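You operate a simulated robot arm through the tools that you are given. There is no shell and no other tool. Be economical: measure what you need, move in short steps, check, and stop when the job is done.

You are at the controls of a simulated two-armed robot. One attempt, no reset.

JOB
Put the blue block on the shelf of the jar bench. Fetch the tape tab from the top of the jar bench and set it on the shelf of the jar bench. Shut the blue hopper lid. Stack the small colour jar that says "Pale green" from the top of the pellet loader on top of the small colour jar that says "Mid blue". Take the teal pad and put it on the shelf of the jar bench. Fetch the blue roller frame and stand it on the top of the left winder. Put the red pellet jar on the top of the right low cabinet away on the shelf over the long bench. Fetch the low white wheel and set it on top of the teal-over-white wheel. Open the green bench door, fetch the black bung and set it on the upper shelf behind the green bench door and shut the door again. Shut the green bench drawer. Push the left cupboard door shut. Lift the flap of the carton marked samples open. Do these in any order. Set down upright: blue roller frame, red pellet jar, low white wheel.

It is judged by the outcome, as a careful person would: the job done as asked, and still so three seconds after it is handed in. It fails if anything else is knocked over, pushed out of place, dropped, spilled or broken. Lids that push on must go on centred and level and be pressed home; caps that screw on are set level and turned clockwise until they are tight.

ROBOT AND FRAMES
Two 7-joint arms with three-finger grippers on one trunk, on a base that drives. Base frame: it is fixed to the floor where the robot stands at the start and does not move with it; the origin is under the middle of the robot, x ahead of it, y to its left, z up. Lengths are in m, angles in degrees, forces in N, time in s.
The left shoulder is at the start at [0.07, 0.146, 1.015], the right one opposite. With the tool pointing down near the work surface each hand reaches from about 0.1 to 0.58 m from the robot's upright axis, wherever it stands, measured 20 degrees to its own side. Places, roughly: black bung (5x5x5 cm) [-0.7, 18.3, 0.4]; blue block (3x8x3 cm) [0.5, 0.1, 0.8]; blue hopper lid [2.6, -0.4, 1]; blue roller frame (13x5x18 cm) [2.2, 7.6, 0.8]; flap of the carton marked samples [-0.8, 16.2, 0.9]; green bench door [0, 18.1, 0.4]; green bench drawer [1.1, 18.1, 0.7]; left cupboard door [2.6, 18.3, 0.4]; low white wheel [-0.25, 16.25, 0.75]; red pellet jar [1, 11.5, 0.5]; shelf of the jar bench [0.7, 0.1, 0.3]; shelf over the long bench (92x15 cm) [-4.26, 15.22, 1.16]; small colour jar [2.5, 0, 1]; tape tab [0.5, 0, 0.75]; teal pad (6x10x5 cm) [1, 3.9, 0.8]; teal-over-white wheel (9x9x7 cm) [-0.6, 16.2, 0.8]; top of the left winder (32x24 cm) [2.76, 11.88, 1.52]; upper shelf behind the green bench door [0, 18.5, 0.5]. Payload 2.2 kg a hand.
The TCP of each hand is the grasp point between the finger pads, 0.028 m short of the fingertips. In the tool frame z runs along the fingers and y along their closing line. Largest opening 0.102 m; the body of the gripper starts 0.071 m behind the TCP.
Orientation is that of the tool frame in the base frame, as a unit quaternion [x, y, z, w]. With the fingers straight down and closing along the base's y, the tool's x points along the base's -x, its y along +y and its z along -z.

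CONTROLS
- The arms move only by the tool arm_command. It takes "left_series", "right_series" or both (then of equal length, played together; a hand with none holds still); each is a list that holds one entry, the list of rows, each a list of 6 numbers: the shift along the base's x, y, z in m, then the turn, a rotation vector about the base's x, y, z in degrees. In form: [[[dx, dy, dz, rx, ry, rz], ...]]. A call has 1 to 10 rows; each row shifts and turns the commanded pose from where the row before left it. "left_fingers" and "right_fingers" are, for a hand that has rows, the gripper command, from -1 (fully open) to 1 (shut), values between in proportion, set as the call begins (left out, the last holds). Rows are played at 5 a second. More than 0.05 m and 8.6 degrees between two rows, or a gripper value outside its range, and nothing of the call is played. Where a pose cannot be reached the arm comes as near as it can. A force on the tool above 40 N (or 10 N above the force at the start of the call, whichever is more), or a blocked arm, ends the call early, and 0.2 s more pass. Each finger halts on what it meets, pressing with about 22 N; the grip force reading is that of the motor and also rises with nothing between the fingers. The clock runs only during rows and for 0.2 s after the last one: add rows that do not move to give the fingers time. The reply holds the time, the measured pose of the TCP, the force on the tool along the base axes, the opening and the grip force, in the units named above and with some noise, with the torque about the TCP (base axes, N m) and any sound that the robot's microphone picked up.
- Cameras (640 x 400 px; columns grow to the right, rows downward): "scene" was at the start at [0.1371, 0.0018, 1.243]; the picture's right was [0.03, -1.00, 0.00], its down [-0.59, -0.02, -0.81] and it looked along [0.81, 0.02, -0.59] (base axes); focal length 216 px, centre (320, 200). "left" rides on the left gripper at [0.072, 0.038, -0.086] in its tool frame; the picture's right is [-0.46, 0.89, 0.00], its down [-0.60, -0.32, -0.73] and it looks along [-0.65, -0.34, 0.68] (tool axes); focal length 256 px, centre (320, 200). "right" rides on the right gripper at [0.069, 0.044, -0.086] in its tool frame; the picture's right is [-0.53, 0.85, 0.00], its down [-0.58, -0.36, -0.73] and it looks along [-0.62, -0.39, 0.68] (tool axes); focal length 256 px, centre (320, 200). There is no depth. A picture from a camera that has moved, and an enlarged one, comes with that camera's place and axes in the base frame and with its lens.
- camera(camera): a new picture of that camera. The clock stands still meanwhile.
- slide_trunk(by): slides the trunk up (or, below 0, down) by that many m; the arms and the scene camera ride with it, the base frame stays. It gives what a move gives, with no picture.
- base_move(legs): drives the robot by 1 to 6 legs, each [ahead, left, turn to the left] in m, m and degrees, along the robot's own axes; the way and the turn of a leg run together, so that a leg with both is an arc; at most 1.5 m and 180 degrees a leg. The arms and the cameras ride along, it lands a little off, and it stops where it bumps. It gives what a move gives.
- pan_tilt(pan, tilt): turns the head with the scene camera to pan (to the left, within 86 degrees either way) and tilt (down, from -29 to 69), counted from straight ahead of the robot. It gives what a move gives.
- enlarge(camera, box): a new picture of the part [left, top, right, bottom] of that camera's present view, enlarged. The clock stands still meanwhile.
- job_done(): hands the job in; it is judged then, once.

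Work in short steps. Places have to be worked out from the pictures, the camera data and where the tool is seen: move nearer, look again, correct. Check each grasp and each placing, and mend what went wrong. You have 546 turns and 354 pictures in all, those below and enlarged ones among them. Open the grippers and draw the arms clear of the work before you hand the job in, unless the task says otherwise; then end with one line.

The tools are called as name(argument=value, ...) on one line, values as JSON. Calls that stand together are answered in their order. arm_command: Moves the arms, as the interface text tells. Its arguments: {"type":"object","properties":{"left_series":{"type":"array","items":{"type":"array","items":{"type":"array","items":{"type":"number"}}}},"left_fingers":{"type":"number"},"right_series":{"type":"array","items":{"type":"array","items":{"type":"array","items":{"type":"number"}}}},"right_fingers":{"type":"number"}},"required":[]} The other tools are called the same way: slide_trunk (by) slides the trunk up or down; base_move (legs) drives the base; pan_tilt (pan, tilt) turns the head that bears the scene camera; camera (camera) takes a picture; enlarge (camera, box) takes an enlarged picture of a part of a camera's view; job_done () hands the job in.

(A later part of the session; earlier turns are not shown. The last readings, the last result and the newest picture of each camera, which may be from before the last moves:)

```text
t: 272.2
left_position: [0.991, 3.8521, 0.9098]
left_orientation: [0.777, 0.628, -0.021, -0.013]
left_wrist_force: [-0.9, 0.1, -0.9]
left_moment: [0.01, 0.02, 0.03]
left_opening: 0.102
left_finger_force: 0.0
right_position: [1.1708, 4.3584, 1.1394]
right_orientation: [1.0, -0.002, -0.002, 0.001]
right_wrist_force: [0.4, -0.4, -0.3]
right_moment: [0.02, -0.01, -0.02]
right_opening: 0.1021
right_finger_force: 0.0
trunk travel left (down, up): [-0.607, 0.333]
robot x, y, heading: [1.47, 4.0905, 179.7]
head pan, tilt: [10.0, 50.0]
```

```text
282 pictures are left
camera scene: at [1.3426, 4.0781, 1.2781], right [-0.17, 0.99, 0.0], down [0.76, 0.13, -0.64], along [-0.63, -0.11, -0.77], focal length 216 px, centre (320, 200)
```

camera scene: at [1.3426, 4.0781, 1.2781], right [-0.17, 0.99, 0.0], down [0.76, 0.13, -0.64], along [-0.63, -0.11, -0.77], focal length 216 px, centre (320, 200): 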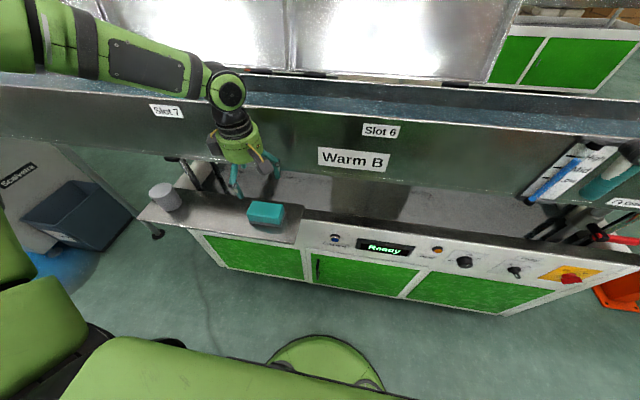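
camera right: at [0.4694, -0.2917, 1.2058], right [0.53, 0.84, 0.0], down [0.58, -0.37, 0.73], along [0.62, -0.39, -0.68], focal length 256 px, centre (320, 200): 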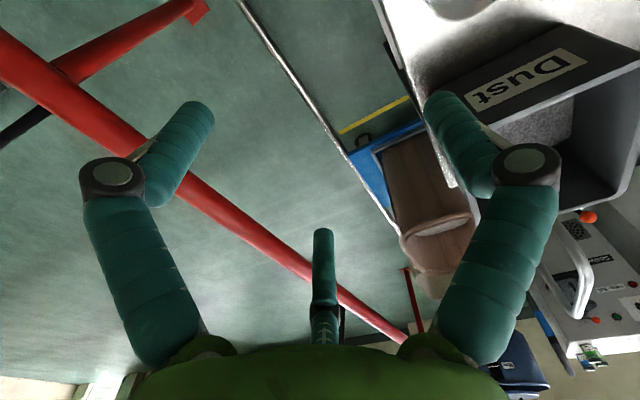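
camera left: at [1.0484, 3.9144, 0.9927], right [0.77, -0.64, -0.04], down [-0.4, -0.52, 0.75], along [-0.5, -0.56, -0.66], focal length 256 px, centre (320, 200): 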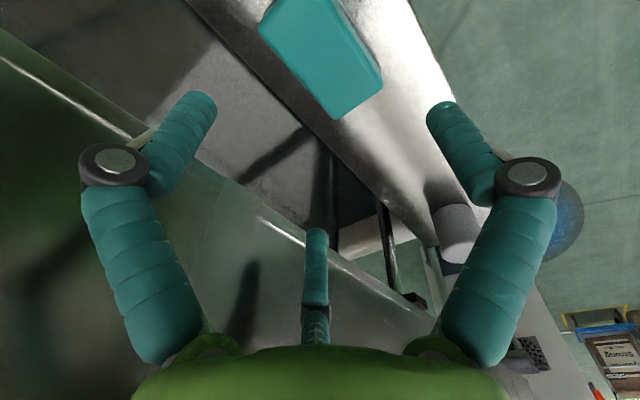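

Pad seen at x 0.97–1.02, y 3.81–3.90. I complete the yaw, align to (0.985, 3.856) and descend part-way.

arm_command(left_series=[[[-0.003, 0.002, -0.02, 0, 0, 7], [-0.002, 0.002, -0.02, 0, 0, 5], [0, 0, -0.02, 0, 0, 0], [0, 0, 0, 0, 0, 0], [0, 0, 0, 0, 0, 0]]])

camera(camera="left")

enlarge(camera="scene", box=[170, 120, 330, 220])

```text
t: 273.4
left_position: [0.987, 3.8553, 0.8495]
left_orientation: [0.708, 0.706, -0.022, -0.011]
left_wrist_force: [-0.2, 0.8, 0.4]
left_moment: [-0.01, 0.01, -0.01]
left_opening: 0.1019
left_finger_force: 0.0
right_position: [1.1725, 4.3584, 1.1403]
right_orientation: [1.0, -0.001, -0.003, 0.001]
right_wrist_force: [-0.9, -0.6, 0.7]
right_moment: [0.0, -0.04, 0.01]
right_opening: 0.1022
right_finger_force: 0.1
trunk travel left (down, up): [-0.607, 0.333]
robot x, y, heading: [1.4699, 4.0921, 179.8]
head pan, tilt: [10.0, 50.0]
```

```text
281 pictures are left
camera left: at [1.0292, 3.9282, 0.9325], right [0.88, -0.47, -0.03], down [-0.28, -0.59, 0.75], along [-0.37, -0.66, -0.66], focal length 256 px, centre (320, 200)
```

left: 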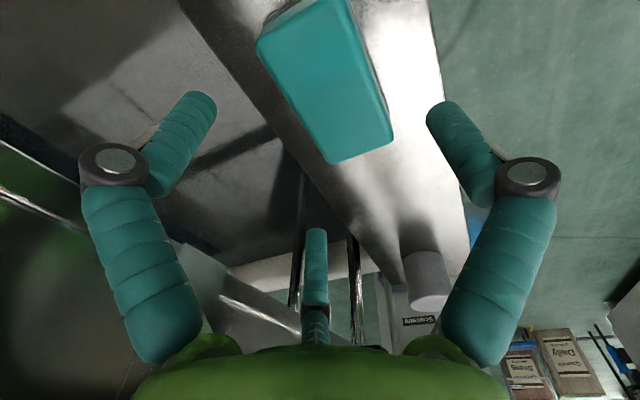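

```text
4.00 times, centred on (250, 170) of scene
camera zoom: at [1.3425, 4.0781, 1.278], right [-0.17, 0.99, 0.0], down [0.76, 0.13, -0.64], along [-0.63, -0.11, -0.77], focal length 862 px, centre (600, 320)
```

zoom: 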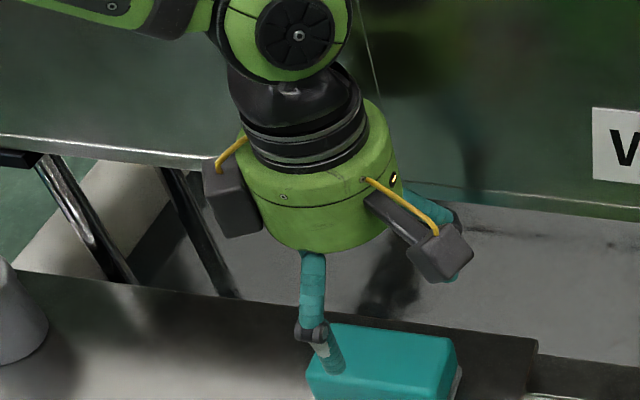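

Alignment is good (finger A falls outside the near face). Descend to z≈0.79 and close.

arm_command(left_series=[[[0.001, -0.001, -0.02, 0, 0, 0], [0, 0, -0.02, 0, 0, 0], [0, 0, -0.012, 0, 0, 0], [0, 0, -0.007, 0, 0, 0], [0, 0, 0, 0, 0, 0]]])

arm_command(left_series=[[[0, 0, 0, 0, 0, 0], [0, 0, 0, 0, 0, 0], [0, 0, 0, 0, 0, 0], [0, 0, 0, 0, 0, 0]]], left_fingers=1)

camera(camera="left")

```text
t: 274.6
left_position: [0.9877, 3.8553, 0.7902]
left_orientation: [0.707, 0.706, -0.022, -0.011]
left_wrist_force: [-0.3, -0.3, -0.3]
left_moment: [0.01, -0.02, 0.0]
left_opening: 0.1021
left_finger_force: 0.1
right_position: [1.1707, 4.358, 1.1405]
right_orientation: [1.0, -0.001, -0.002, 0.001]
right_wrist_force: [-0.1, -0.6, 0.5]
right_moment: [0.02, -0.03, -0.01]
right_opening: 0.1022
right_finger_force: 0.1
trunk travel left (down, up): [-0.607, 0.333]
robot x, y, heading: [1.473, 4.0887, 179.7]
head pan, tilt: [10.0, 50.0]
```

```text
t: 275.6
left_position: [0.9879, 3.8543, 0.7908]
left_orientation: [0.708, 0.706, -0.023, -0.012]
left_wrist_force: [-2.5, -0.2, 7.1]
left_moment: [-0.21, -0.18, -0.05]
left_opening: 0.0759
left_finger_force: 22.1
right_position: [1.1722, 4.3582, 1.1406]
right_orientation: [1.0, -0.002, -0.002, 0.002]
right_wrist_force: [-0.7, 0.0, 0.9]
right_moment: [0.0, -0.01, 0.04]
right_opening: 0.1019
right_finger_force: 0.1
trunk travel left (down, up): [-0.607, 0.333]
robot x, y, heading: [1.4679, 4.0938, 179.7]
head pan, tilt: [10.0, 50.0]
```

```text
279 pictures are left
camera left: at [1.0304, 3.928, 0.8742], right [0.88, -0.47, -0.04], down [-0.28, -0.59, 0.76], along [-0.37, -0.66, -0.65], focal length 256 px, centre (320, 200)
```

left: 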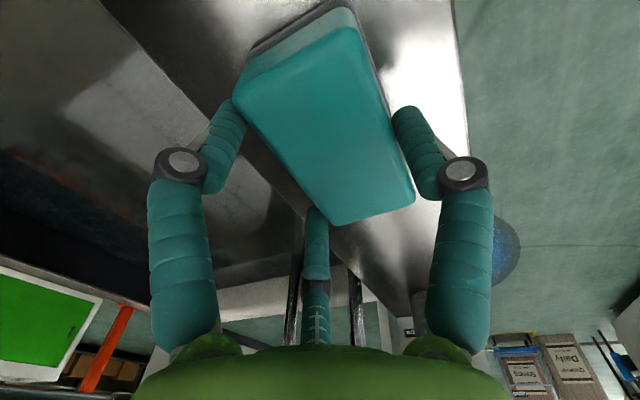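

Gripped at 0.076 opening. Lift straight up and check.

arm_command(left_series=[[[0, 0, 0.01, 0, 0, 0], [0, 0, 0.03, 0, 0, 0], [0, 0, 0.04, 0, 0, 0], [0.02, 0, 0.04, 0, 0, 0], [0.03, 0, 0.03, 0, 0, 0], [0, 0, 0, 0, 0, 0]]])

camera(camera="left")

```text
t: 277.0
left_position: [1.0362, 3.8528, 0.9421]
left_orientation: [0.708, 0.706, -0.022, -0.01]
left_wrist_force: [-0.6, -0.7, -1.3]
left_moment: [-0.02, -0.03, -0.02]
left_opening: 0.0754
left_finger_force: 21.9
right_position: [1.1699, 4.3584, 1.1394]
right_orientation: [1.0, -0.002, -0.001, 0.001]
right_wrist_force: [-0.3, 0.1, 0.0]
right_moment: [-0.04, 0.02, 0.02]
right_opening: 0.1021
right_finger_force: 0.0
trunk travel left (down, up): [-0.607, 0.333]
robot x, y, heading: [1.4711, 4.0878, 179.8]
head pan, tilt: [10.0, 50.0]
```

```text
278 pictures are left
camera left: at [1.0791, 3.9271, 1.0249], right [0.88, -0.47, -0.03], down [-0.28, -0.59, 0.75], along [-0.37, -0.66, -0.66], focal length 256 px, centre (320, 200)
```

left: 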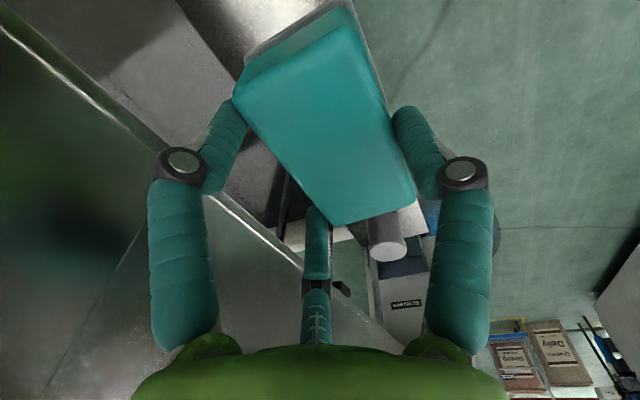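

Pad is held. Raise the trunk, back to the aisle centre, turn to face −y and look ahead.

slide_trunk(by=0.2)

base_move(legs=[[-0.2, 0, 0], [0, 0, 90]])

pan_tilt(pan=-5, tilt=25)

camera(camera="scene")

```text
t: 279.2
left_position: [1.0372, 3.8539, 1.142]
left_orientation: [0.708, 0.706, -0.022, -0.011]
left_wrist_force: [0.2, 0.4, -0.4]
left_moment: [-0.01, 0.02, 0.0]
left_opening: 0.0754
left_finger_force: 22.4
right_position: [1.171, 4.3581, 1.3399]
right_orientation: [1.0, -0.002, -0.003, 0.001]
right_wrist_force: [-0.4, -0.3, -0.1]
right_moment: [0.03, 0.02, -0.01]
right_opening: 0.1022
right_finger_force: 0.0
trunk travel left (down, up): [-0.807, 0.133]
robot x, y, heading: [1.4671, 4.0917, 179.9]
head pan, tilt: [10.0, 50.0]
```

```text
t: 284.6
left_position: [1.9069, 3.6597, 1.1419]
left_orientation: [0.002, 1.0, -0.023, 0.008]
left_wrist_force: [0.9, -0.4, -0.7]
left_moment: [-0.02, 0.02, -0.01]
left_opening: 0.0755
left_finger_force: 22.3
right_position: [1.4016, 3.7927, 1.3415]
right_orientation: [0.708, 0.706, -0.001, 0.003]
right_wrist_force: [-0.5, 0.1, -0.9]
right_moment: [0.03, 0.0, 0.02]
right_opening: 0.1021
right_finger_force: 0.1
trunk travel left (down, up): [-0.807, 0.133]
robot x, y, heading: [1.6681, 4.0914, -90.4]
head pan, tilt: [10.0, 50.0]
```

```text
t: 285.5
left_position: [1.9064, 3.6591, 1.1414]
left_orientation: [0.0, 1.0, -0.024, 0.008]
left_wrist_force: [-0.1, -0.1, -1.2]
left_moment: [0.02, 0.03, -0.01]
left_opening: 0.0755
left_finger_force: 22.0
right_position: [1.4022, 3.7932, 1.3411]
right_orientation: [0.708, 0.706, -0.001, 0.003]
right_wrist_force: [0.4, 0.8, 0.1]
right_moment: [0.01, 0.02, 0.01]
right_opening: 0.1022
right_finger_force: 0.0
trunk travel left (down, up): [-0.807, 0.133]
robot x, y, heading: [1.6729, 4.0902, -90.3]
head pan, tilt: [-5.0, 25.0]
```

```text
277 pictures are left
camera scene: at [1.6607, 3.9482, 1.5154], right [-1.0, 0.09, 0.0], down [0.04, 0.42, -0.91], along [-0.08, -0.9, -0.42], focal length 216 px, centre (320, 200)
```

scene: 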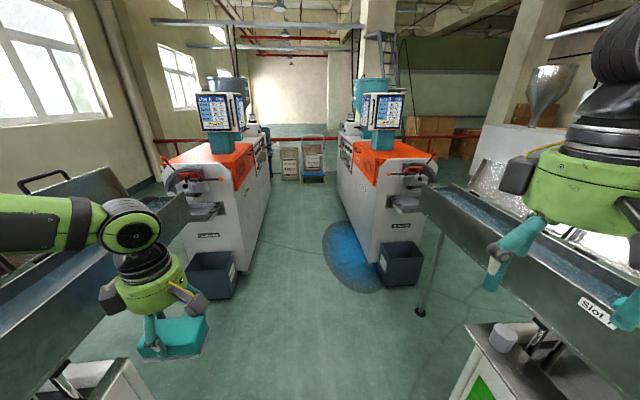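

A blue puddle-like patch at x<1.48 and monitors narrow the passage; I'll go through strafing, facing −x, at x≈1.85, with the hand retracted.

arm_command(left_series=[[[0, 0.04, 0, 0, 0, 0], [0, 0.04, 0, 0, 0, 0], [0, 0.03, 0, 0, 0, 0], [0, 0, 0, 0, 0, 0]]])

base_move(legs=[[0, 0, -89.7], [-0.18, 0, 0], [0, 1.2, 0]])

pan_tilt(pan=75, tilt=25)

camera(camera="scene")

```text
t: 286.5
left_position: [1.9065, 3.7694, 1.143]
left_orientation: [0.0, 1.0, -0.023, 0.007]
left_wrist_force: [0.1, -0.2, -1.3]
left_moment: [0.0, 0.02, 0.01]
left_opening: 0.0755
left_finger_force: 21.8
right_position: [1.4019, 3.7933, 1.3405]
right_orientation: [0.708, 0.706, -0.001, 0.002]
right_wrist_force: [0.5, 0.1, -0.9]
right_moment: [0.02, 0.01, 0.0]
right_opening: 0.1022
right_finger_force: 0.0
trunk travel left (down, up): [-0.807, 0.133]
robot x, y, heading: [1.6681, 4.0877, -90.2]
head pan, tilt: [-5.0, 25.0]
```

```text
t: 297.5
left_position: [1.5086, 2.6521, 1.143]
left_orientation: [0.71, 0.704, -0.023, -0.011]
left_wrist_force: [-0.1, -0.1, -1.2]
left_moment: [0.03, 0.03, -0.02]
left_opening: 0.0752
left_finger_force: 21.9
right_position: [1.5376, 3.1567, 1.3402]
right_orientation: [1.0, -0.005, -0.002, 0.0]
right_wrist_force: [-0.4, 0.0, -0.1]
right_moment: [0.0, 0.01, 0.03]
right_opening: 0.1021
right_finger_force: 0.2
trunk travel left (down, up): [-0.807, 0.133]
robot x, y, heading: [1.8325, 2.888, 179.6]
head pan, tilt: [-5.0, 25.0]
```

```text
t: 299.1
left_position: [1.5098, 2.6518, 1.143]
left_orientation: [0.71, 0.704, -0.022, -0.011]
left_wrist_force: [0.4, 0.5, -1.0]
left_moment: [-0.02, 0.02, 0.0]
left_opening: 0.075
left_finger_force: 21.6
right_position: [1.537, 3.1544, 1.3395]
right_orientation: [1.0, -0.005, -0.002, 0.001]
right_wrist_force: [0.2, 0.8, -0.2]
right_moment: [0.0, -0.03, 0.0]
right_opening: 0.1019
right_finger_force: 0.1
trunk travel left (down, up): [-0.807, 0.133]
robot x, y, heading: [1.832, 2.8836, 179.3]
head pan, tilt: [75.0, 25.0]
```

```text
276 pictures are left
camera scene: at [1.7574, 2.7979, 1.5155], right [-0.96, 0.27, 0.0], down [0.11, 0.41, -0.91], along [-0.24, -0.87, -0.42], focal length 216 px, centre (320, 200)
```

scene: 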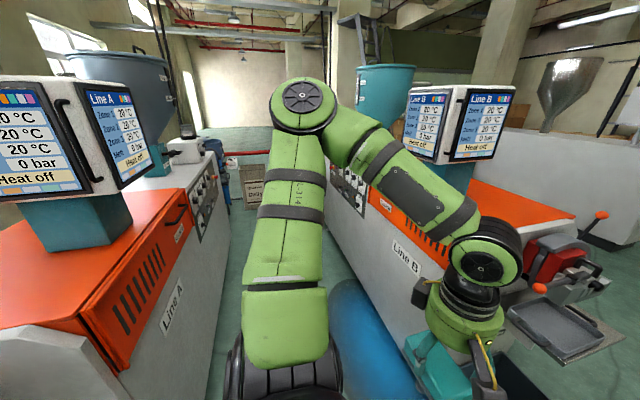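

Passage continues between Line A and Line B machines. Shift slightly toward −x (x≈1.79) to clear Line A's monitor, and strafe on.

base_move(legs=[[0.04, 0, 0.5], [0, 1.3, 0]])

camera(camera="scene")

```text
t: 306.1
left_position: [1.4731, 1.3388, 1.1427]
left_orientation: [0.706, 0.708, -0.022, -0.011]
left_wrist_force: [0.3, 0.7, -0.8]
left_moment: [-0.03, 0.02, 0.01]
left_opening: 0.0754
left_finger_force: 21.7
right_position: [1.4929, 1.8422, 1.339]
right_orientation: [1.0, 0.002, -0.003, 0.002]
right_wrist_force: [0.7, 0.0, -1.0]
right_moment: [-0.02, -0.01, -0.04]
right_opening: 0.102
right_finger_force: 0.1
trunk travel left (down, up): [-0.807, 0.133]
robot x, y, heading: [1.7927, 1.5785, -179.7]
head pan, tilt: [75.0, 25.0]
```

```text
275 pictures are left
camera scene: at [1.7181, 1.4874, 1.5155], right [-0.97, 0.26, 0.0], down [0.11, 0.41, -0.91], along [-0.23, -0.88, -0.42], focal length 216 px, centre (320, 200)
```

scene: 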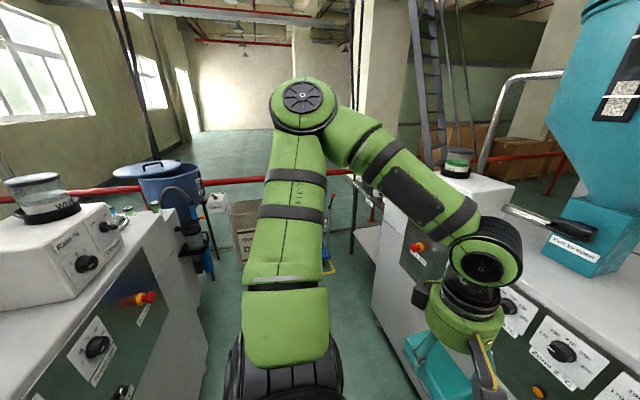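

Loader, jars and blue hopper are in view ahead-left. Strafe further and look at the back of the jar bench.

base_move(legs=[[0, 0.85, 0]])

pan_tilt(pan=40, tilt=35)

camera(camera="scene")

```text
t: 310.6
left_position: [1.4715, 0.4934, 1.1436]
left_orientation: [0.707, 0.707, -0.022, -0.011]
left_wrist_force: [0.0, -0.2, -1.0]
left_moment: [-0.01, 0.04, 0.0]
left_opening: 0.0755
left_finger_force: 22.0
right_position: [1.494, 0.9967, 1.3405]
right_orientation: [1.0, -0.001, -0.002, 0.001]
right_wrist_force: [0.4, -0.8, 0.3]
right_moment: [-0.01, 0.03, -0.01]
right_opening: 0.102
right_finger_force: 0.2
trunk travel left (down, up): [-0.807, 0.133]
robot x, y, heading: [1.7921, 0.7305, 179.9]
head pan, tilt: [75.0, 25.0]
```

```text
t: 311.6
left_position: [1.4718, 0.4914, 1.1432]
left_orientation: [0.707, 0.707, -0.022, -0.012]
left_wrist_force: [-0.7, -0.8, -0.6]
left_moment: [0.02, 0.02, 0.0]
left_opening: 0.0756
left_finger_force: 22.0
right_position: [1.4936, 0.9973, 1.3406]
right_orientation: [1.0, -0.001, -0.003, 0.0]
right_wrist_force: [-0.4, 0.1, -0.4]
right_moment: [0.0, 0.0, 0.0]
right_opening: 0.1018
right_finger_force: 0.0
trunk travel left (down, up): [-0.807, 0.133]
robot x, y, heading: [1.7945, 0.7321, 180.0]
head pan, tilt: [40.0, 35.0]
```

```text
274 pictures are left
camera scene: at [1.6743, 0.6726, 1.4997], right [-0.64, 0.77, 0.0], down [0.44, 0.37, -0.82], along [-0.63, -0.53, -0.57], focal length 216 px, centre (320, 200)
```

scene: 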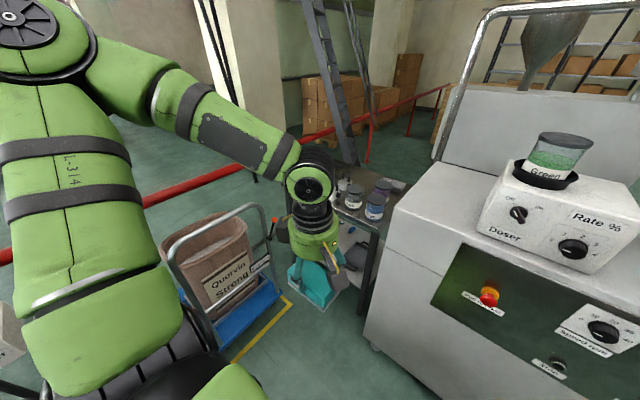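

I'll place the pad later from the front side (more room). Now the loader jobs with the right hand: raise the trunk and turn to face +x.

slide_trunk(by=0.13)

base_move(legs=[[0.05, 0.1, 0], [0, 0, 180]])

pan_tilt(pan=-35, tilt=30)

camera(camera="scene")

```text
t: 313.2
left_position: [1.4702, 0.4924, 1.2728]
left_orientation: [0.707, 0.707, -0.023, -0.011]
left_wrist_force: [0.7, 0.1, -0.8]
left_moment: [0.02, 0.02, -0.03]
left_opening: 0.0758
left_finger_force: 22.0
right_position: [1.4931, 0.9961, 1.4708]
right_orientation: [1.0, -0.001, -0.002, 0.002]
right_wrist_force: [-0.5, -0.7, 0.2]
right_moment: [0.01, 0.0, 0.03]
right_opening: 0.1023
right_finger_force: 0.1
trunk travel left (down, up): [-0.937, 0.003]
robot x, y, heading: [1.7946, 0.728, 179.9]
head pan, tilt: [40.0, 35.0]
```

```text
t: 321.7
left_position: [2.0669, 0.8618, 1.2736]
left_orientation: [-0.701, 0.713, -0.011, 0.021]
left_wrist_force: [0.5, 0.4, -1.2]
left_moment: [-0.03, 0.0, 0.03]
left_opening: 0.0754
left_finger_force: 21.8
right_position: [2.0349, 0.3582, 1.4698]
right_orientation: [0.009, 1.0, 0.001, 0.003]
right_wrist_force: [-0.2, -0.4, -0.3]
right_moment: [-0.03, 0.0, 0.0]
right_opening: 0.102
right_finger_force: 0.1
trunk travel left (down, up): [-0.937, 0.003]
robot x, y, heading: [1.7429, 0.6309, -1.1]
head pan, tilt: [40.0, 35.0]
```

```text
t: 323.2
left_position: [2.0663, 0.8613, 1.2728]
left_orientation: [-0.701, 0.713, -0.011, 0.021]
left_wrist_force: [0.1, 0.2, -2.1]
left_moment: [0.04, -0.01, 0.01]
left_opening: 0.0756
left_finger_force: 22.2
right_position: [2.0358, 0.3578, 1.47]
right_orientation: [0.008, 1.0, 0.001, 0.003]
right_wrist_force: [-0.2, 0.4, -0.4]
right_moment: [0.0, -0.02, 0.05]
right_opening: 0.1021
right_finger_force: 0.0
trunk travel left (down, up): [-0.937, 0.003]
robot x, y, heading: [1.7403, 0.6288, -1.2]
head pan, tilt: [-35.0, 30.0]
```

```text
273 pictures are left
camera scene: at [1.8649, 0.5753, 1.6375], right [-0.59, -0.81, 0.0], down [-0.4, 0.29, -0.87], along [0.7, -0.51, -0.5], focal length 216 px, centre (320, 200)
```

scene: 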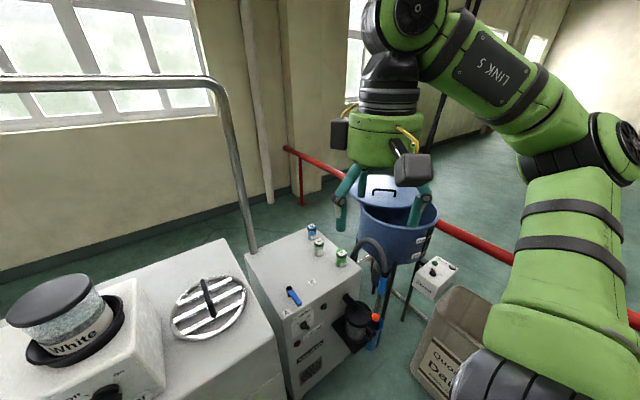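

I see the pellet loader with three small jars and the blue tub with its lid open. Enlarge both.

enlarge(camera="scene", box=[250, 200, 410, 300])

enlarge(camera="scene", box=[320, 150, 480, 250])

```text
4.00 times, centred on (330, 250) of scene
camera zoom: at [1.8649, 0.5753, 1.6375], right [-0.59, -0.81, 0.0], down [-0.4, 0.29, -0.87], along [0.7, -0.51, -0.5], focal length 862 px, centre (280, 0)
```

zoom: 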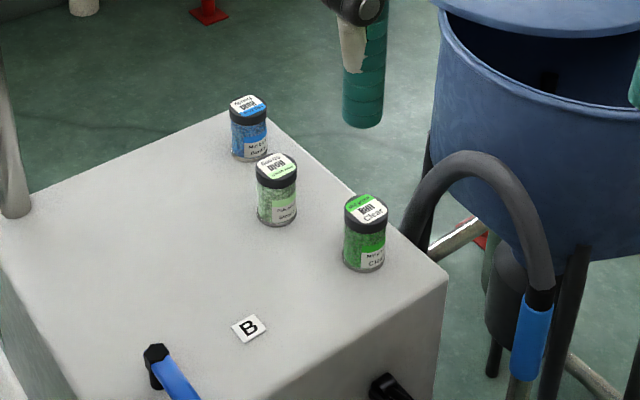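

```text
4.00 times, centred on (400, 200) of scene
camera zoom: at [1.8649, 0.5753, 1.6375], right [-0.59, -0.81, 0.0], down [-0.4, 0.29, -0.87], along [0.7, -0.51, -0.5], focal length 862 px, centre (0, 200)
```

zoom: 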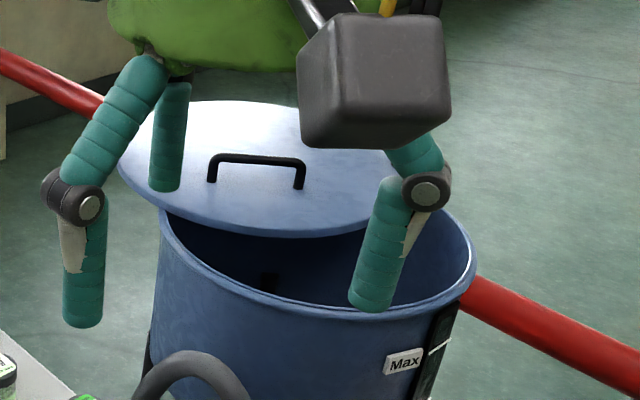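

The jars sit near (2.33–2.54, 0.13–0.17). I retract and lift the left hand with the pad, approach, and lower the trunk.

arm_command(left_series=[[[-0.02, -0.005, 0.04, 0, 0, 0], [-0.02, -0.005, 0.04, 0, 0, 0], [-0.02, -0.005, 0.04, 0, 0, 0], [-0.02, -0.005, 0.03, 0, 0, 0], [0, 0, 0, 0, 0, 0], [0, 0, 0, 0, 0, 0]]])

base_move(legs=[[0.1, -0.27, 1.2]])

slide_trunk(by=-0.25)

pan_tilt(pan=-15, tilt=35)

camera(camera="scene")

camera(camera="right")

```text
t: 324.6
left_position: [1.9861, 0.8408, 1.4239]
left_orientation: [-0.701, 0.712, -0.012, 0.022]
left_wrist_force: [-0.1, -0.2, -1.4]
left_moment: [0.02, -0.01, 0.01]
left_opening: 0.0753
left_finger_force: 22.3
right_position: [2.0374, 0.3594, 1.4705]
right_orientation: [0.009, 1.0, 0.001, 0.003]
right_wrist_force: [0.6, -0.3, -0.2]
right_moment: [0.0, -0.01, 0.02]
right_opening: 0.1021
right_finger_force: 0.0
trunk travel left (down, up): [-0.937, 0.003]
robot x, y, heading: [1.7395, 0.6294, -1.1]
head pan, tilt: [-35.0, 30.0]
```

```text
t: 326.6
left_position: [2.0761, 0.5804, 1.4239]
left_orientation: [0.708, -0.705, 0.013, -0.022]
left_wrist_force: [0.4, 0.3, -0.2]
left_moment: [-0.03, 0.0, 0.06]
left_opening: 0.0751
left_finger_force: 22.6
right_position: [2.1383, 0.0992, 1.4711]
right_orientation: [-0.002, 1.0, -0.001, 0.004]
right_wrist_force: [-0.5, 0.8, -0.1]
right_moment: [-0.09, -0.02, 0.01]
right_opening: 0.1019
right_finger_force: 0.2
trunk travel left (down, up): [-0.937, 0.003]
robot x, y, heading: [1.8402, 0.3587, 0.2]
head pan, tilt: [-35.0, 30.0]
```

```text
t: 329.1
left_position: [2.0785, 0.5766, 1.1743]
left_orientation: [0.708, -0.706, 0.011, -0.023]
left_wrist_force: [0.4, -0.1, -1.7]
left_moment: [0.0, 0.02, 0.04]
left_opening: 0.0753
left_finger_force: 22.6
right_position: [2.1391, 0.0966, 1.2206]
right_orientation: [-0.002, 1.0, 0.001, 0.003]
right_wrist_force: [0.4, 0.3, 0.3]
right_moment: [-0.04, 0.01, 0.01]
right_opening: 0.1018
right_finger_force: 0.0
trunk travel left (down, up): [-0.687, 0.253]
robot x, y, heading: [1.8364, 0.3618, -0.2]
head pan, tilt: [-35.0, 30.0]
```

```text
t: 330.0
left_position: [2.079, 0.5776, 1.1737]
left_orientation: [0.708, -0.706, 0.011, -0.022]
left_wrist_force: [0.8, 0.1, -1.4]
left_moment: [0.0, 0.0, -0.03]
left_opening: 0.0753
left_finger_force: 21.4
right_position: [2.1389, 0.0954, 1.2205]
right_orientation: [-0.002, 1.0, 0.002, 0.002]
right_wrist_force: [0.6, 1.2, -0.2]
right_moment: [-0.02, 0.01, 0.02]
right_opening: 0.1019
right_finger_force: 0.0
trunk travel left (down, up): [-0.687, 0.253]
robot x, y, heading: [1.8375, 0.3642, -0.2]
head pan, tilt: [-15.0, 35.0]
```

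```text
270 pictures are left
camera scene: at [1.9742, 0.3378, 1.3797], right [-0.26, -0.97, 0.0], down [-0.55, 0.15, -0.82], along [0.79, -0.21, -0.57], focal length 216 px, centre (320, 200)
```

scene: 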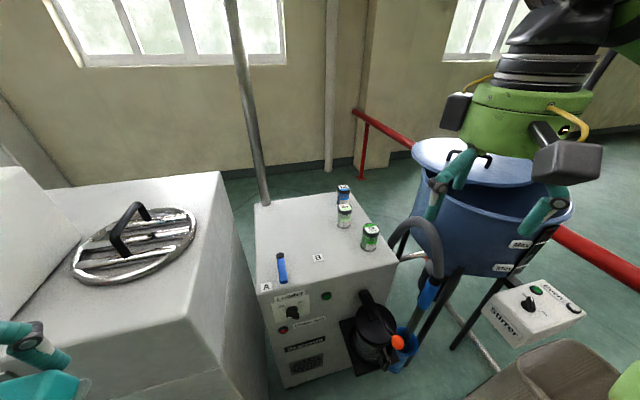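

```text
269 pictures are left
camera right: at [2.0689, 0.1394, 1.3058], right [0.53, 0.85, 0.0], down [0.57, -0.36, 0.73], along [0.62, -0.39, -0.68], focal length 256 px, centre (320, 200)
```

right: 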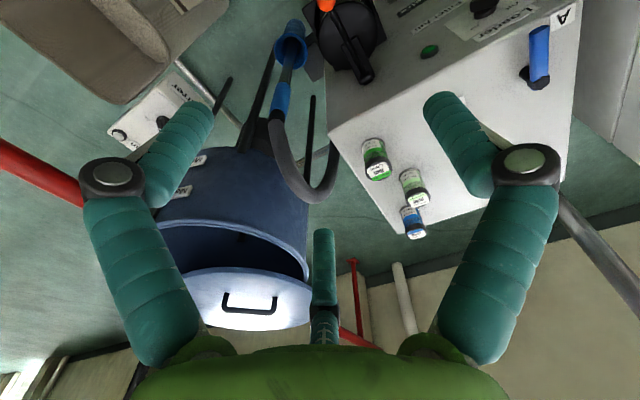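

Triangulated: green jar (2.395, 0.066), pale-green (2.516, 0.10), blue (2.65, 0.06), centres near z 0.90. Read the labels up close.

enlarge(camera="scene", box=[320, 175, 400, 260])

enlarge(camera="right", box=[350, 120, 450, 250])

```text
4.71 times, centred on (360, 218) of scene
camera zoom: at [1.9742, 0.3378, 1.3797], right [-0.26, -0.97, 0.0], down [-0.55, 0.15, -0.82], along [0.79, -0.21, -0.57], focal length 1014 px, centre (132, 118)
```

zoom: 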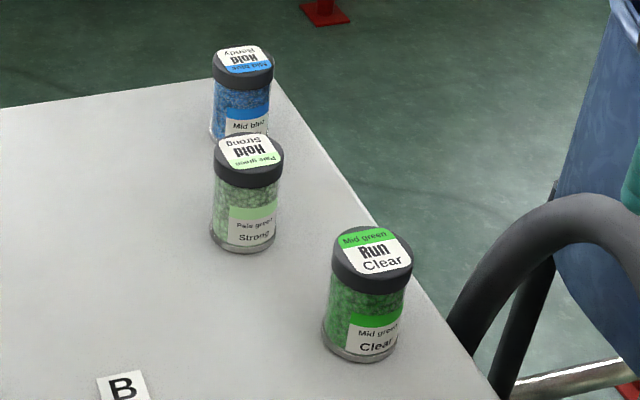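

```text
3.08 times, centred on (400, 185) of right
camera zoom: at [2.0689, 0.1394, 1.3058], right [0.53, 0.85, 0.0], down [0.57, -0.36, 0.73], along [0.62, -0.39, -0.68], focal length 788 px, centre (74, 246)
```

zoom: 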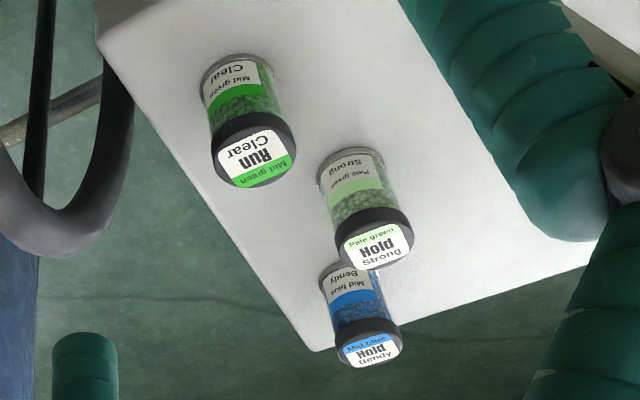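

Pale green is the middle jar, Mid blue the far one; each about 5 cm wide and 8 cm tall. I drive closer and pitch the right hand 35° forward for reach.

base_move(legs=[[0.14, -0.08, 0]])

arm_command(right_series=[[[0.02, 0.01, -0.005, 0, -7, 0], [0.02, 0.01, -0.005, 0, -7, 0], [0.02, 0.01, -0.005, 0, -7, 0], [0.02, 0.01, -0.005, 0, -7, 0], [0.02, 0.01, -0.005, 0, -7, 0], [0.02, 0.01, -0.02, 0, 0, 0], [0, 0, 0, 0, 0, 0], [0, 0, 0, 0, 0, 0]]], right_fingers=-1)

camera(camera="scene")

camera(camera="right")

```text
t: 331.4
left_position: [2.2033, 0.4972, 1.1732]
left_orientation: [0.707, -0.707, 0.012, -0.022]
left_wrist_force: [-0.7, 0.1, -0.5]
left_moment: [-0.01, -0.03, -0.01]
left_opening: 0.0755
left_finger_force: 21.8
right_position: [2.2627, 0.0158, 1.22]
right_orientation: [0.0, 1.0, 0.0, 0.002]
right_wrist_force: [0.0, 0.9, -0.1]
right_moment: [-0.02, -0.01, 0.01]
right_opening: 0.1018
right_finger_force: 0.1
trunk travel left (down, up): [-0.687, 0.253]
robot x, y, heading: [1.9621, 0.2837, -0.1]
head pan, tilt: [-15.0, 35.0]
```

```text
t: 333.2
left_position: [2.2023, 0.4956, 1.1716]
left_orientation: [0.708, -0.706, 0.01, -0.022]
left_wrist_force: [0.8, -0.3, -1.1]
left_moment: [-0.02, -0.01, -0.01]
left_opening: 0.0754
left_finger_force: 21.9
right_position: [2.3812, 0.0736, 1.1759]
right_orientation: [0.0, 0.953, 0.001, 0.303]
right_wrist_force: [-0.9, -0.2, 0.9]
right_moment: [0.05, 0.02, 0.03]
right_opening: 0.1019
right_finger_force: 0.0
trunk travel left (down, up): [-0.687, 0.253]
robot x, y, heading: [1.9644, 0.2801, -0.0]
head pan, tilt: [-15.0, 35.0]
```

```text
266 pictures are left
camera scene: at [2.097, 0.2567, 1.3798], right [-0.26, -0.97, 0.0], down [-0.55, 0.15, -0.82], along [0.79, -0.21, -0.57], focal length 216 px, centre (320, 200)
```

scene: 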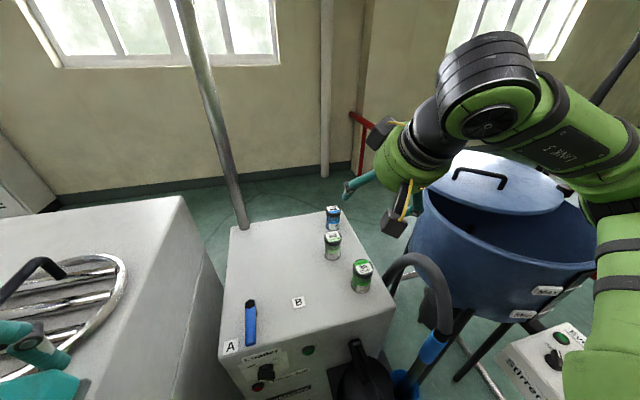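

```text
265 pictures are left
camera right: at [2.2742, 0.118, 1.2057], right [0.43, 0.85, 0.31], down [0.05, -0.37, 0.93], along [0.9, -0.39, -0.2], focal length 256 px, centre (320, 200)
```

right: 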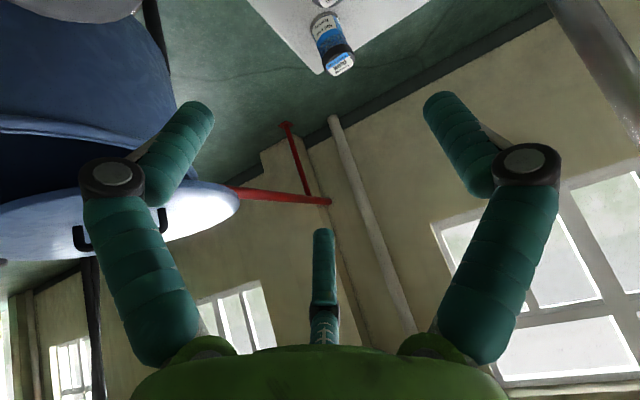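

Refine jar positions with an enlarged view from here.

enlarge(camera="scene", box=[290, 190, 390, 310])

```text
3.33 times, centred on (340, 250) of scene
camera zoom: at [2.097, 0.2567, 1.3798], right [-0.26, -0.97, 0.0], down [-0.55, 0.15, -0.82], along [0.79, -0.21, -0.57], focal length 719 px, centre (253, 33)
```

zoom: 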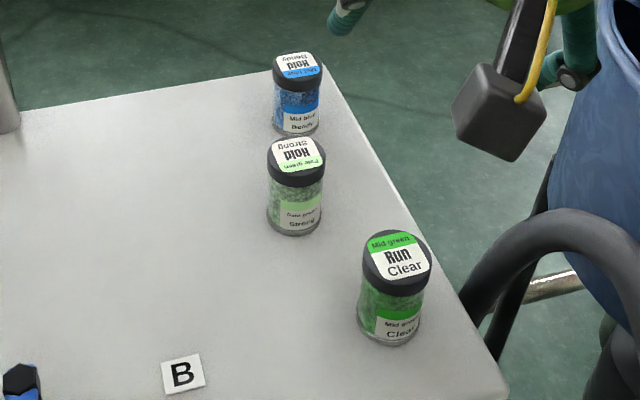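

Reach is limiting: reaching to the robot's side extends it. I reduce the pitch to 15°, lift, then turn the base 40° left so the jars lie to the right arm's side.

arm_command(right_series=[[[-0.03, 0, 0.03, 0, 7, 0], [-0.03, 0, 0.03, 0, 7, 0], [-0.03, 0, 0.02, 0, 6, 0], [-0.03, 0, 0, 0, 0, 0], [0, 0, 0, 0, 0, 0]]])

base_move(legs=[[0, 0, 40]])

arm_command(right_series=[[[0, 0, 0, 0, 0, -8], [0, 0, 0, 0, 0, -8], [0, 0, 0, 0, 0, -8], [0, 0, 0, 0, 0, -8], [0, 0, 0, 0, 0, -8], [0, 0, 0, 0, 0, 0]]])

pan_tilt(pan=-60, tilt=45)

camera(camera="scene")

```text
t: 334.4
left_position: [2.2026, 0.4956, 1.1734]
left_orientation: [0.707, -0.706, 0.011, -0.022]
left_wrist_force: [0.5, 0.2, -1.0]
left_moment: [0.0, -0.02, -0.01]
left_opening: 0.0755
left_finger_force: 22.0
right_position: [2.2618, 0.0752, 1.2544]
right_orientation: [0.0, 0.991, 0.001, 0.133]
right_wrist_force: [-0.5, 0.2, 0.4]
right_moment: [0.0, -0.01, 0.05]
right_opening: 0.1018
right_finger_force: 0.1
trunk travel left (down, up): [-0.687, 0.253]
robot x, y, heading: [1.9652, 0.2801, 0.1]
head pan, tilt: [-15.0, 35.0]
```

```text
t: 336.7
left_position: [2.007, 0.6, 1.173]
left_orientation: [0.907, -0.421, 0.003, -0.025]
left_wrist_force: [-0.5, 0.5, -1.5]
left_moment: [0.02, 0.01, 0.02]
left_opening: 0.0756
left_finger_force: 22.2
right_position: [2.3214, 0.3167, 1.2533]
right_orientation: [-0.339, 0.931, 0.047, 0.125]
right_wrist_force: [0.6, 0.0, 0.4]
right_moment: [0.0, 0.0, 0.0]
right_opening: 0.1018
right_finger_force: 0.1
trunk travel left (down, up): [-0.687, 0.253]
robot x, y, heading: [1.9636, 0.2821, 39.8]
head pan, tilt: [-15.0, 35.0]
```

```text
t: 338.1
left_position: [2.0068, 0.5996, 1.1733]
left_orientation: [0.907, -0.421, 0.003, -0.024]
left_wrist_force: [0.0, 0.2, 0.0]
left_moment: [0.01, 0.02, -0.03]
left_opening: 0.0756
left_finger_force: 22.2
right_position: [2.3241, 0.3159, 1.2552]
right_orientation: [-0.001, 0.991, 0.001, 0.133]
right_wrist_force: [0.0, 0.9, -0.1]
right_moment: [0.02, 0.02, 0.01]
right_opening: 0.1018
right_finger_force: 0.1
trunk travel left (down, up): [-0.687, 0.253]
robot x, y, heading: [1.9621, 0.2781, 40.2]
head pan, tilt: [-15.0, 35.0]
```

```text
t: 339.2
left_position: [2.0076, 0.599, 1.1735]
left_orientation: [0.907, -0.421, 0.003, -0.025]
left_wrist_force: [-0.4, 1.0, -1.3]
left_moment: [0.0, -0.01, -0.03]
left_opening: 0.0755
left_finger_force: 21.8
right_position: [2.3227, 0.316, 1.2546]
right_orientation: [-0.002, 0.991, 0.001, 0.133]
right_wrist_force: [0.0, 0.1, 0.3]
right_moment: [0.0, 0.02, 0.02]
right_opening: 0.1021
right_finger_force: 0.1
trunk travel left (down, up): [-0.687, 0.253]
robot x, y, heading: [1.9637, 0.2752, 40.3]
head pan, tilt: [-60.0, 45.0]
```

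```text
263 pictures are left
camera scene: at [2.0767, 0.2844, 1.3649], right [-0.34, -0.94, 0.0], down [-0.66, 0.24, -0.71], along [0.67, -0.24, -0.71], focal length 216 px, centre (320, 200)
```

scene: 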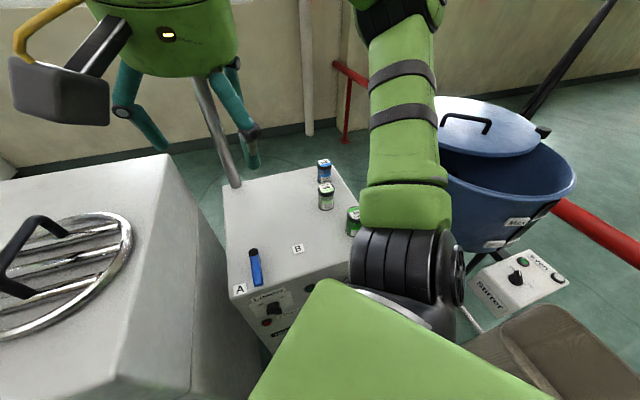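

Drive slightly closer and bring the right hand over the pale green jar.

base_move(legs=[[0.035, -0.06, 0]])

arm_command(right_series=[[[0.0136, -0.0264, -0.03, 0, 0, 0], [0.0136, -0.0264, -0.03, 0, 0, 0], [0.0136, -0.0264, -0.03, 0, 0, 0], [0.0136, -0.0264, -0.03, 0, 0, 0], [0.0136, -0.0264, -0.03, 0, 0, 0], [0.0136, -0.0264, -0.03, 0, 0, 0], [0.0136, -0.0264, -0.03, 0, 0, 0], [0, 0, 0, 0, 0, 0], [0, 0, 0, 0, 0, 0]]])

camera(camera="right")

enlarge(camera="scene", box=[240, 110, 400, 250])

```text
t: 340.2
left_position: [2.0299, 0.5763, 1.1745]
left_orientation: [0.908, -0.418, 0.002, -0.025]
left_wrist_force: [0.1, 0.1, -1.6]
left_moment: [0.04, 0.05, 0.0]
left_opening: 0.0754
left_finger_force: 22.3
right_position: [2.3486, 0.2941, 1.2542]
right_orientation: [-0.004, 0.991, 0.0, 0.134]
right_wrist_force: [0.3, -0.6, -0.1]
right_moment: [0.02, 0.04, -0.01]
right_opening: 0.102
right_finger_force: 0.0
trunk travel left (down, up): [-0.687, 0.253]
robot x, y, heading: [1.9866, 0.2614, 40.3]
head pan, tilt: [-60.0, 45.0]
stopped in leg 1: the robot was blocked; the commanded pose is now the measured one
```

```text
t: 342.2
left_position: [2.0292, 0.5793, 1.1727]
left_orientation: [0.908, -0.419, 0.003, -0.025]
left_wrist_force: [1.0, 0.3, -1.1]
left_moment: [0.02, -0.04, 0.01]
left_opening: 0.0753
left_finger_force: 21.9
right_position: [2.4403, 0.1491, 1.0596]
right_orientation: [-0.003, 0.991, 0.0, 0.133]
right_wrist_force: [-0.6, -0.5, 0.1]
right_moment: [0.0, 0.01, 0.04]
right_opening: 0.1019
right_finger_force: 0.1
right hand out of reach, approached as far as the arm can: row 5, 6, 7
trunk travel left (down, up): [-0.687, 0.253]
robot x, y, heading: [1.9837, 0.255, 40.3]
head pan, tilt: [-60.0, 45.0]
```

```text
262 pictures are left
camera right: at [2.3494, 0.1919, 1.1242], right [0.51, 0.85, 0.14], down [0.37, -0.36, 0.86], along [0.78, -0.38, -0.49], focal length 256 px, centre (320, 200)
```

right: 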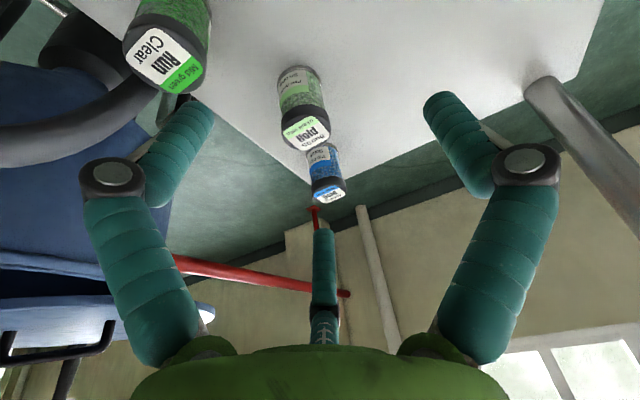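

```text
2.86 times, centred on (320, 180) of scene
camera zoom: at [2.1004, 0.263, 1.3649], right [-0.34, -0.94, 0.0], down [-0.67, 0.24, -0.71], along [0.67, -0.24, -0.71], focal length 616 px, centre (320, 257)
```

zoom: 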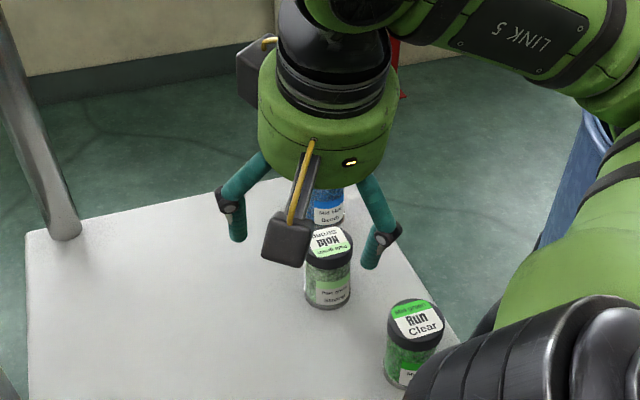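

The base touched something and the side reach is worse, so back to heading 0 with about 30° pitch. Lift the hand, back off, and turn back.

arm_command(right_series=[[[-0.01, 0.03, 0.035, 0, 0, 0], [-0.01, 0.03, 0.035, 0, 0, 0], [-0.01, 0.03, 0.035, 0, 0, 0], [-0.01, 0.03, 0.035, 0, 0, 0], [-0.02, 0.02, 0.035, 0, 0, 0], [0, 0, 0, 0, 0, 0]]])

base_move(legs=[[-0.03, 0.03, 0], [0, 0, -40.2]])

pan_tilt(pan=-15, tilt=60)

camera(camera="scene")

```text
t: 343.6
left_position: [2.0304, 0.5763, 1.1744]
left_orientation: [0.908, -0.419, 0.002, -0.025]
left_wrist_force: [-0.1, 0.3, -1.3]
left_moment: [0.01, 0.01, 0.02]
left_opening: 0.0753
left_finger_force: 21.9
right_position: [2.3795, 0.2867, 1.2348]
right_orientation: [-0.004, 0.991, 0.001, 0.133]
right_wrist_force: [-0.2, -0.2, 0.5]
right_moment: [0.01, -0.01, 0.03]
right_opening: 0.1021
right_finger_force: 0.1
trunk travel left (down, up): [-0.687, 0.253]
robot x, y, heading: [1.9896, 0.2548, 40.3]
head pan, tilt: [-60.0, 45.0]
```

```text
t: 346.4
left_position: [2.1838, 0.4794, 1.1726]
left_orientation: [0.709, -0.705, 0.011, -0.022]
left_wrist_force: [-0.4, 0.4, -1.2]
left_moment: [-0.03, -0.03, 0.0]
left_opening: 0.0752
left_finger_force: 21.9
right_position: [2.2648, 0.0303, 1.2352]
right_orientation: [0.336, 0.932, -0.044, 0.125]
right_wrist_force: [-0.8, -0.1, 0.5]
right_moment: [0.02, 0.0, 0.04]
right_opening: 0.1021
right_finger_force: 0.0
trunk travel left (down, up): [-0.687, 0.253]
robot x, y, heading: [1.9436, 0.2616, 0.1]
head pan, tilt: [-60.0, 45.0]
```

```text
t: 347.5
left_position: [2.184, 0.4777, 1.1733]
left_orientation: [0.709, -0.705, 0.011, -0.022]
left_wrist_force: [0.2, -0.4, -0.3]
left_moment: [0.01, -0.01, 0.0]
left_opening: 0.0753
left_finger_force: 22.7
right_position: [2.2647, 0.0311, 1.2345]
right_orientation: [0.336, 0.932, -0.044, 0.126]
right_wrist_force: [0.6, 0.3, 1.1]
right_moment: [-0.01, 0.0, 0.01]
right_opening: 0.1022
right_finger_force: 0.1
trunk travel left (down, up): [-0.687, 0.253]
robot x, y, heading: [1.9417, 0.2646, 0.1]
head pan, tilt: [-15.0, 60.0]
```

```text
260 pictures are left
camera scene: at [2.0585, 0.2438, 1.3454], right [-0.26, -0.97, 0.0], down [-0.84, 0.22, -0.5], along [0.48, -0.13, -0.87], focal length 216 px, centre (320, 200)
```

scene: 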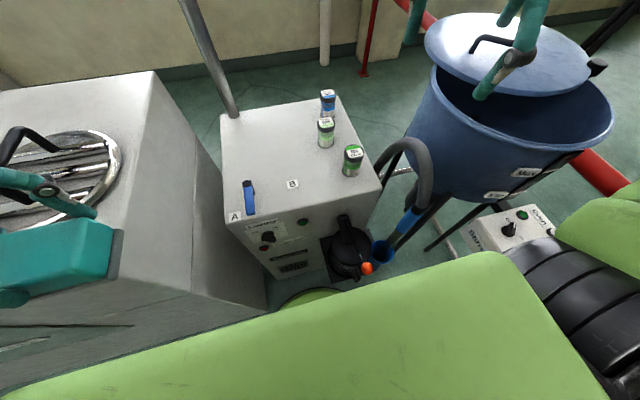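

Undo the wrist yaw, pitch to 35°, and edge forward 4 cm.

base_move(legs=[[0.04, 0.02, 0]])

arm_command(right_series=[[[0.01, 0.01, 0, 0, 0, 8], [0.01, 0.01, 0, 0, 0, 8], [0.01, 0.01, 0, 0, 0, 8], [0.01, 0.01, 0, 0, 0, 8], [0.01, 0.01, 0, 0, 0, 8], [0.01, 0, 0, 0, -7, 0], [0.01, 0, 0, 0, -7, 0], [0.01, 0, 0, 0, -5, 0], [0, 0, 0, 0, 0, 0]]])

```text
t: 348.6
left_position: [2.2083, 0.4938, 1.1721]
left_orientation: [0.71, -0.704, 0.009, -0.019]
left_wrist_force: [0.3, 0.9, -2.2]
left_moment: [-0.02, 0.05, 0.02]
left_opening: 0.0753
left_finger_force: 22.2
right_position: [2.2918, 0.0476, 1.2339]
right_orientation: [0.336, 0.932, -0.046, 0.124]
right_wrist_force: [1.5, 0.1, 0.1]
right_moment: [-0.04, 0.04, 0.0]
right_opening: 0.1022
right_finger_force: 0.1
trunk travel left (down, up): [-0.687, 0.253]
robot x, y, heading: [1.9669, 0.2825, 0.2]
head pan, tilt: [-15.0, 60.0]
stopped in leg 1: the robot was blocked; the commanded pose is now the measured one
```

```text
t: 350.6
left_position: [2.2049, 0.4922, 1.1729]
left_orientation: [0.71, -0.704, 0.01, -0.022]
left_wrist_force: [-1.1, -0.4, -0.8]
left_moment: [0.02, 0.01, 0.02]
left_opening: 0.0754
left_finger_force: 22.2
right_position: [2.3676, 0.095, 1.2338]
right_orientation: [-0.003, 0.955, 0.0, 0.296]
right_wrist_force: [-0.8, -0.3, -0.8]
right_moment: [0.03, -0.01, -0.03]
right_opening: 0.1018
right_finger_force: 0.0
trunk travel left (down, up): [-0.687, 0.253]
robot x, y, heading: [1.9659, 0.2729, 0.1]
head pan, tilt: [-15.0, 60.0]
```

Blocked at x≈1.966 (the loader's base). Test whether the hand can reach above the Mid blue jar from here.

arm_command(right_series=[[[0.039, -0.005, -0.015, 0, 0, 0], [0.039, -0.005, -0.015, 0, 0, 0], [0.039, -0.005, -0.015, 0, 0, 0], [0.039, -0.005, -0.015, 0, 0, 0], [0.039, -0.005, -0.015, 0, 0, 0], [0.039, -0.005, -0.015, 0, 0, 0], [0.039, -0.005, -0.015, 0, 0, 0], [0, 0, 0, 0, 0, 0]]])

camera(camera="scene")

```text
t: 352.4
left_position: [2.2061, 0.4923, 1.1734]
left_orientation: [0.709, -0.705, 0.011, -0.022]
left_wrist_force: [-0.5, -0.5, -1.8]
left_moment: [-0.02, -0.06, 0.02]
left_opening: 0.0755
left_finger_force: 22.1
right_position: [2.6414, 0.0588, 1.1298]
right_orientation: [-0.003, 0.956, -0.001, 0.295]
right_wrist_force: [0.1, -0.7, 0.9]
right_moment: [0.02, 0.01, 0.01]
right_opening: 0.1021
right_finger_force: 0.1
trunk travel left (down, up): [-0.687, 0.253]
robot x, y, heading: [1.9672, 0.2753, 0.6]
head pan, tilt: [-15.0, 60.0]
```

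```text
259 pictures are left
camera scene: at [2.0804, 0.2576, 1.3455], right [-0.25, -0.97, 0.0], down [-0.84, 0.22, -0.5], along [0.48, -0.13, -0.87], focal length 216 px, centre (320, 200)
```

scene: 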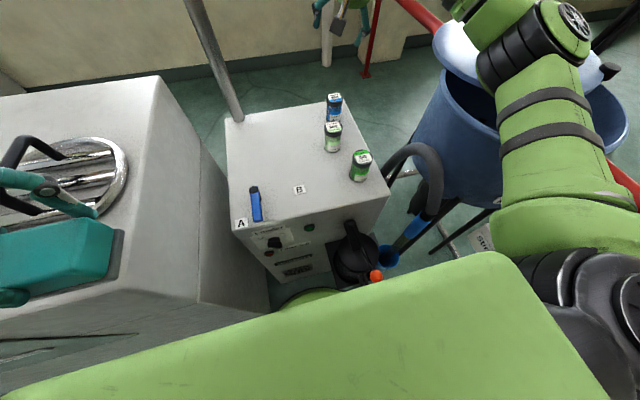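

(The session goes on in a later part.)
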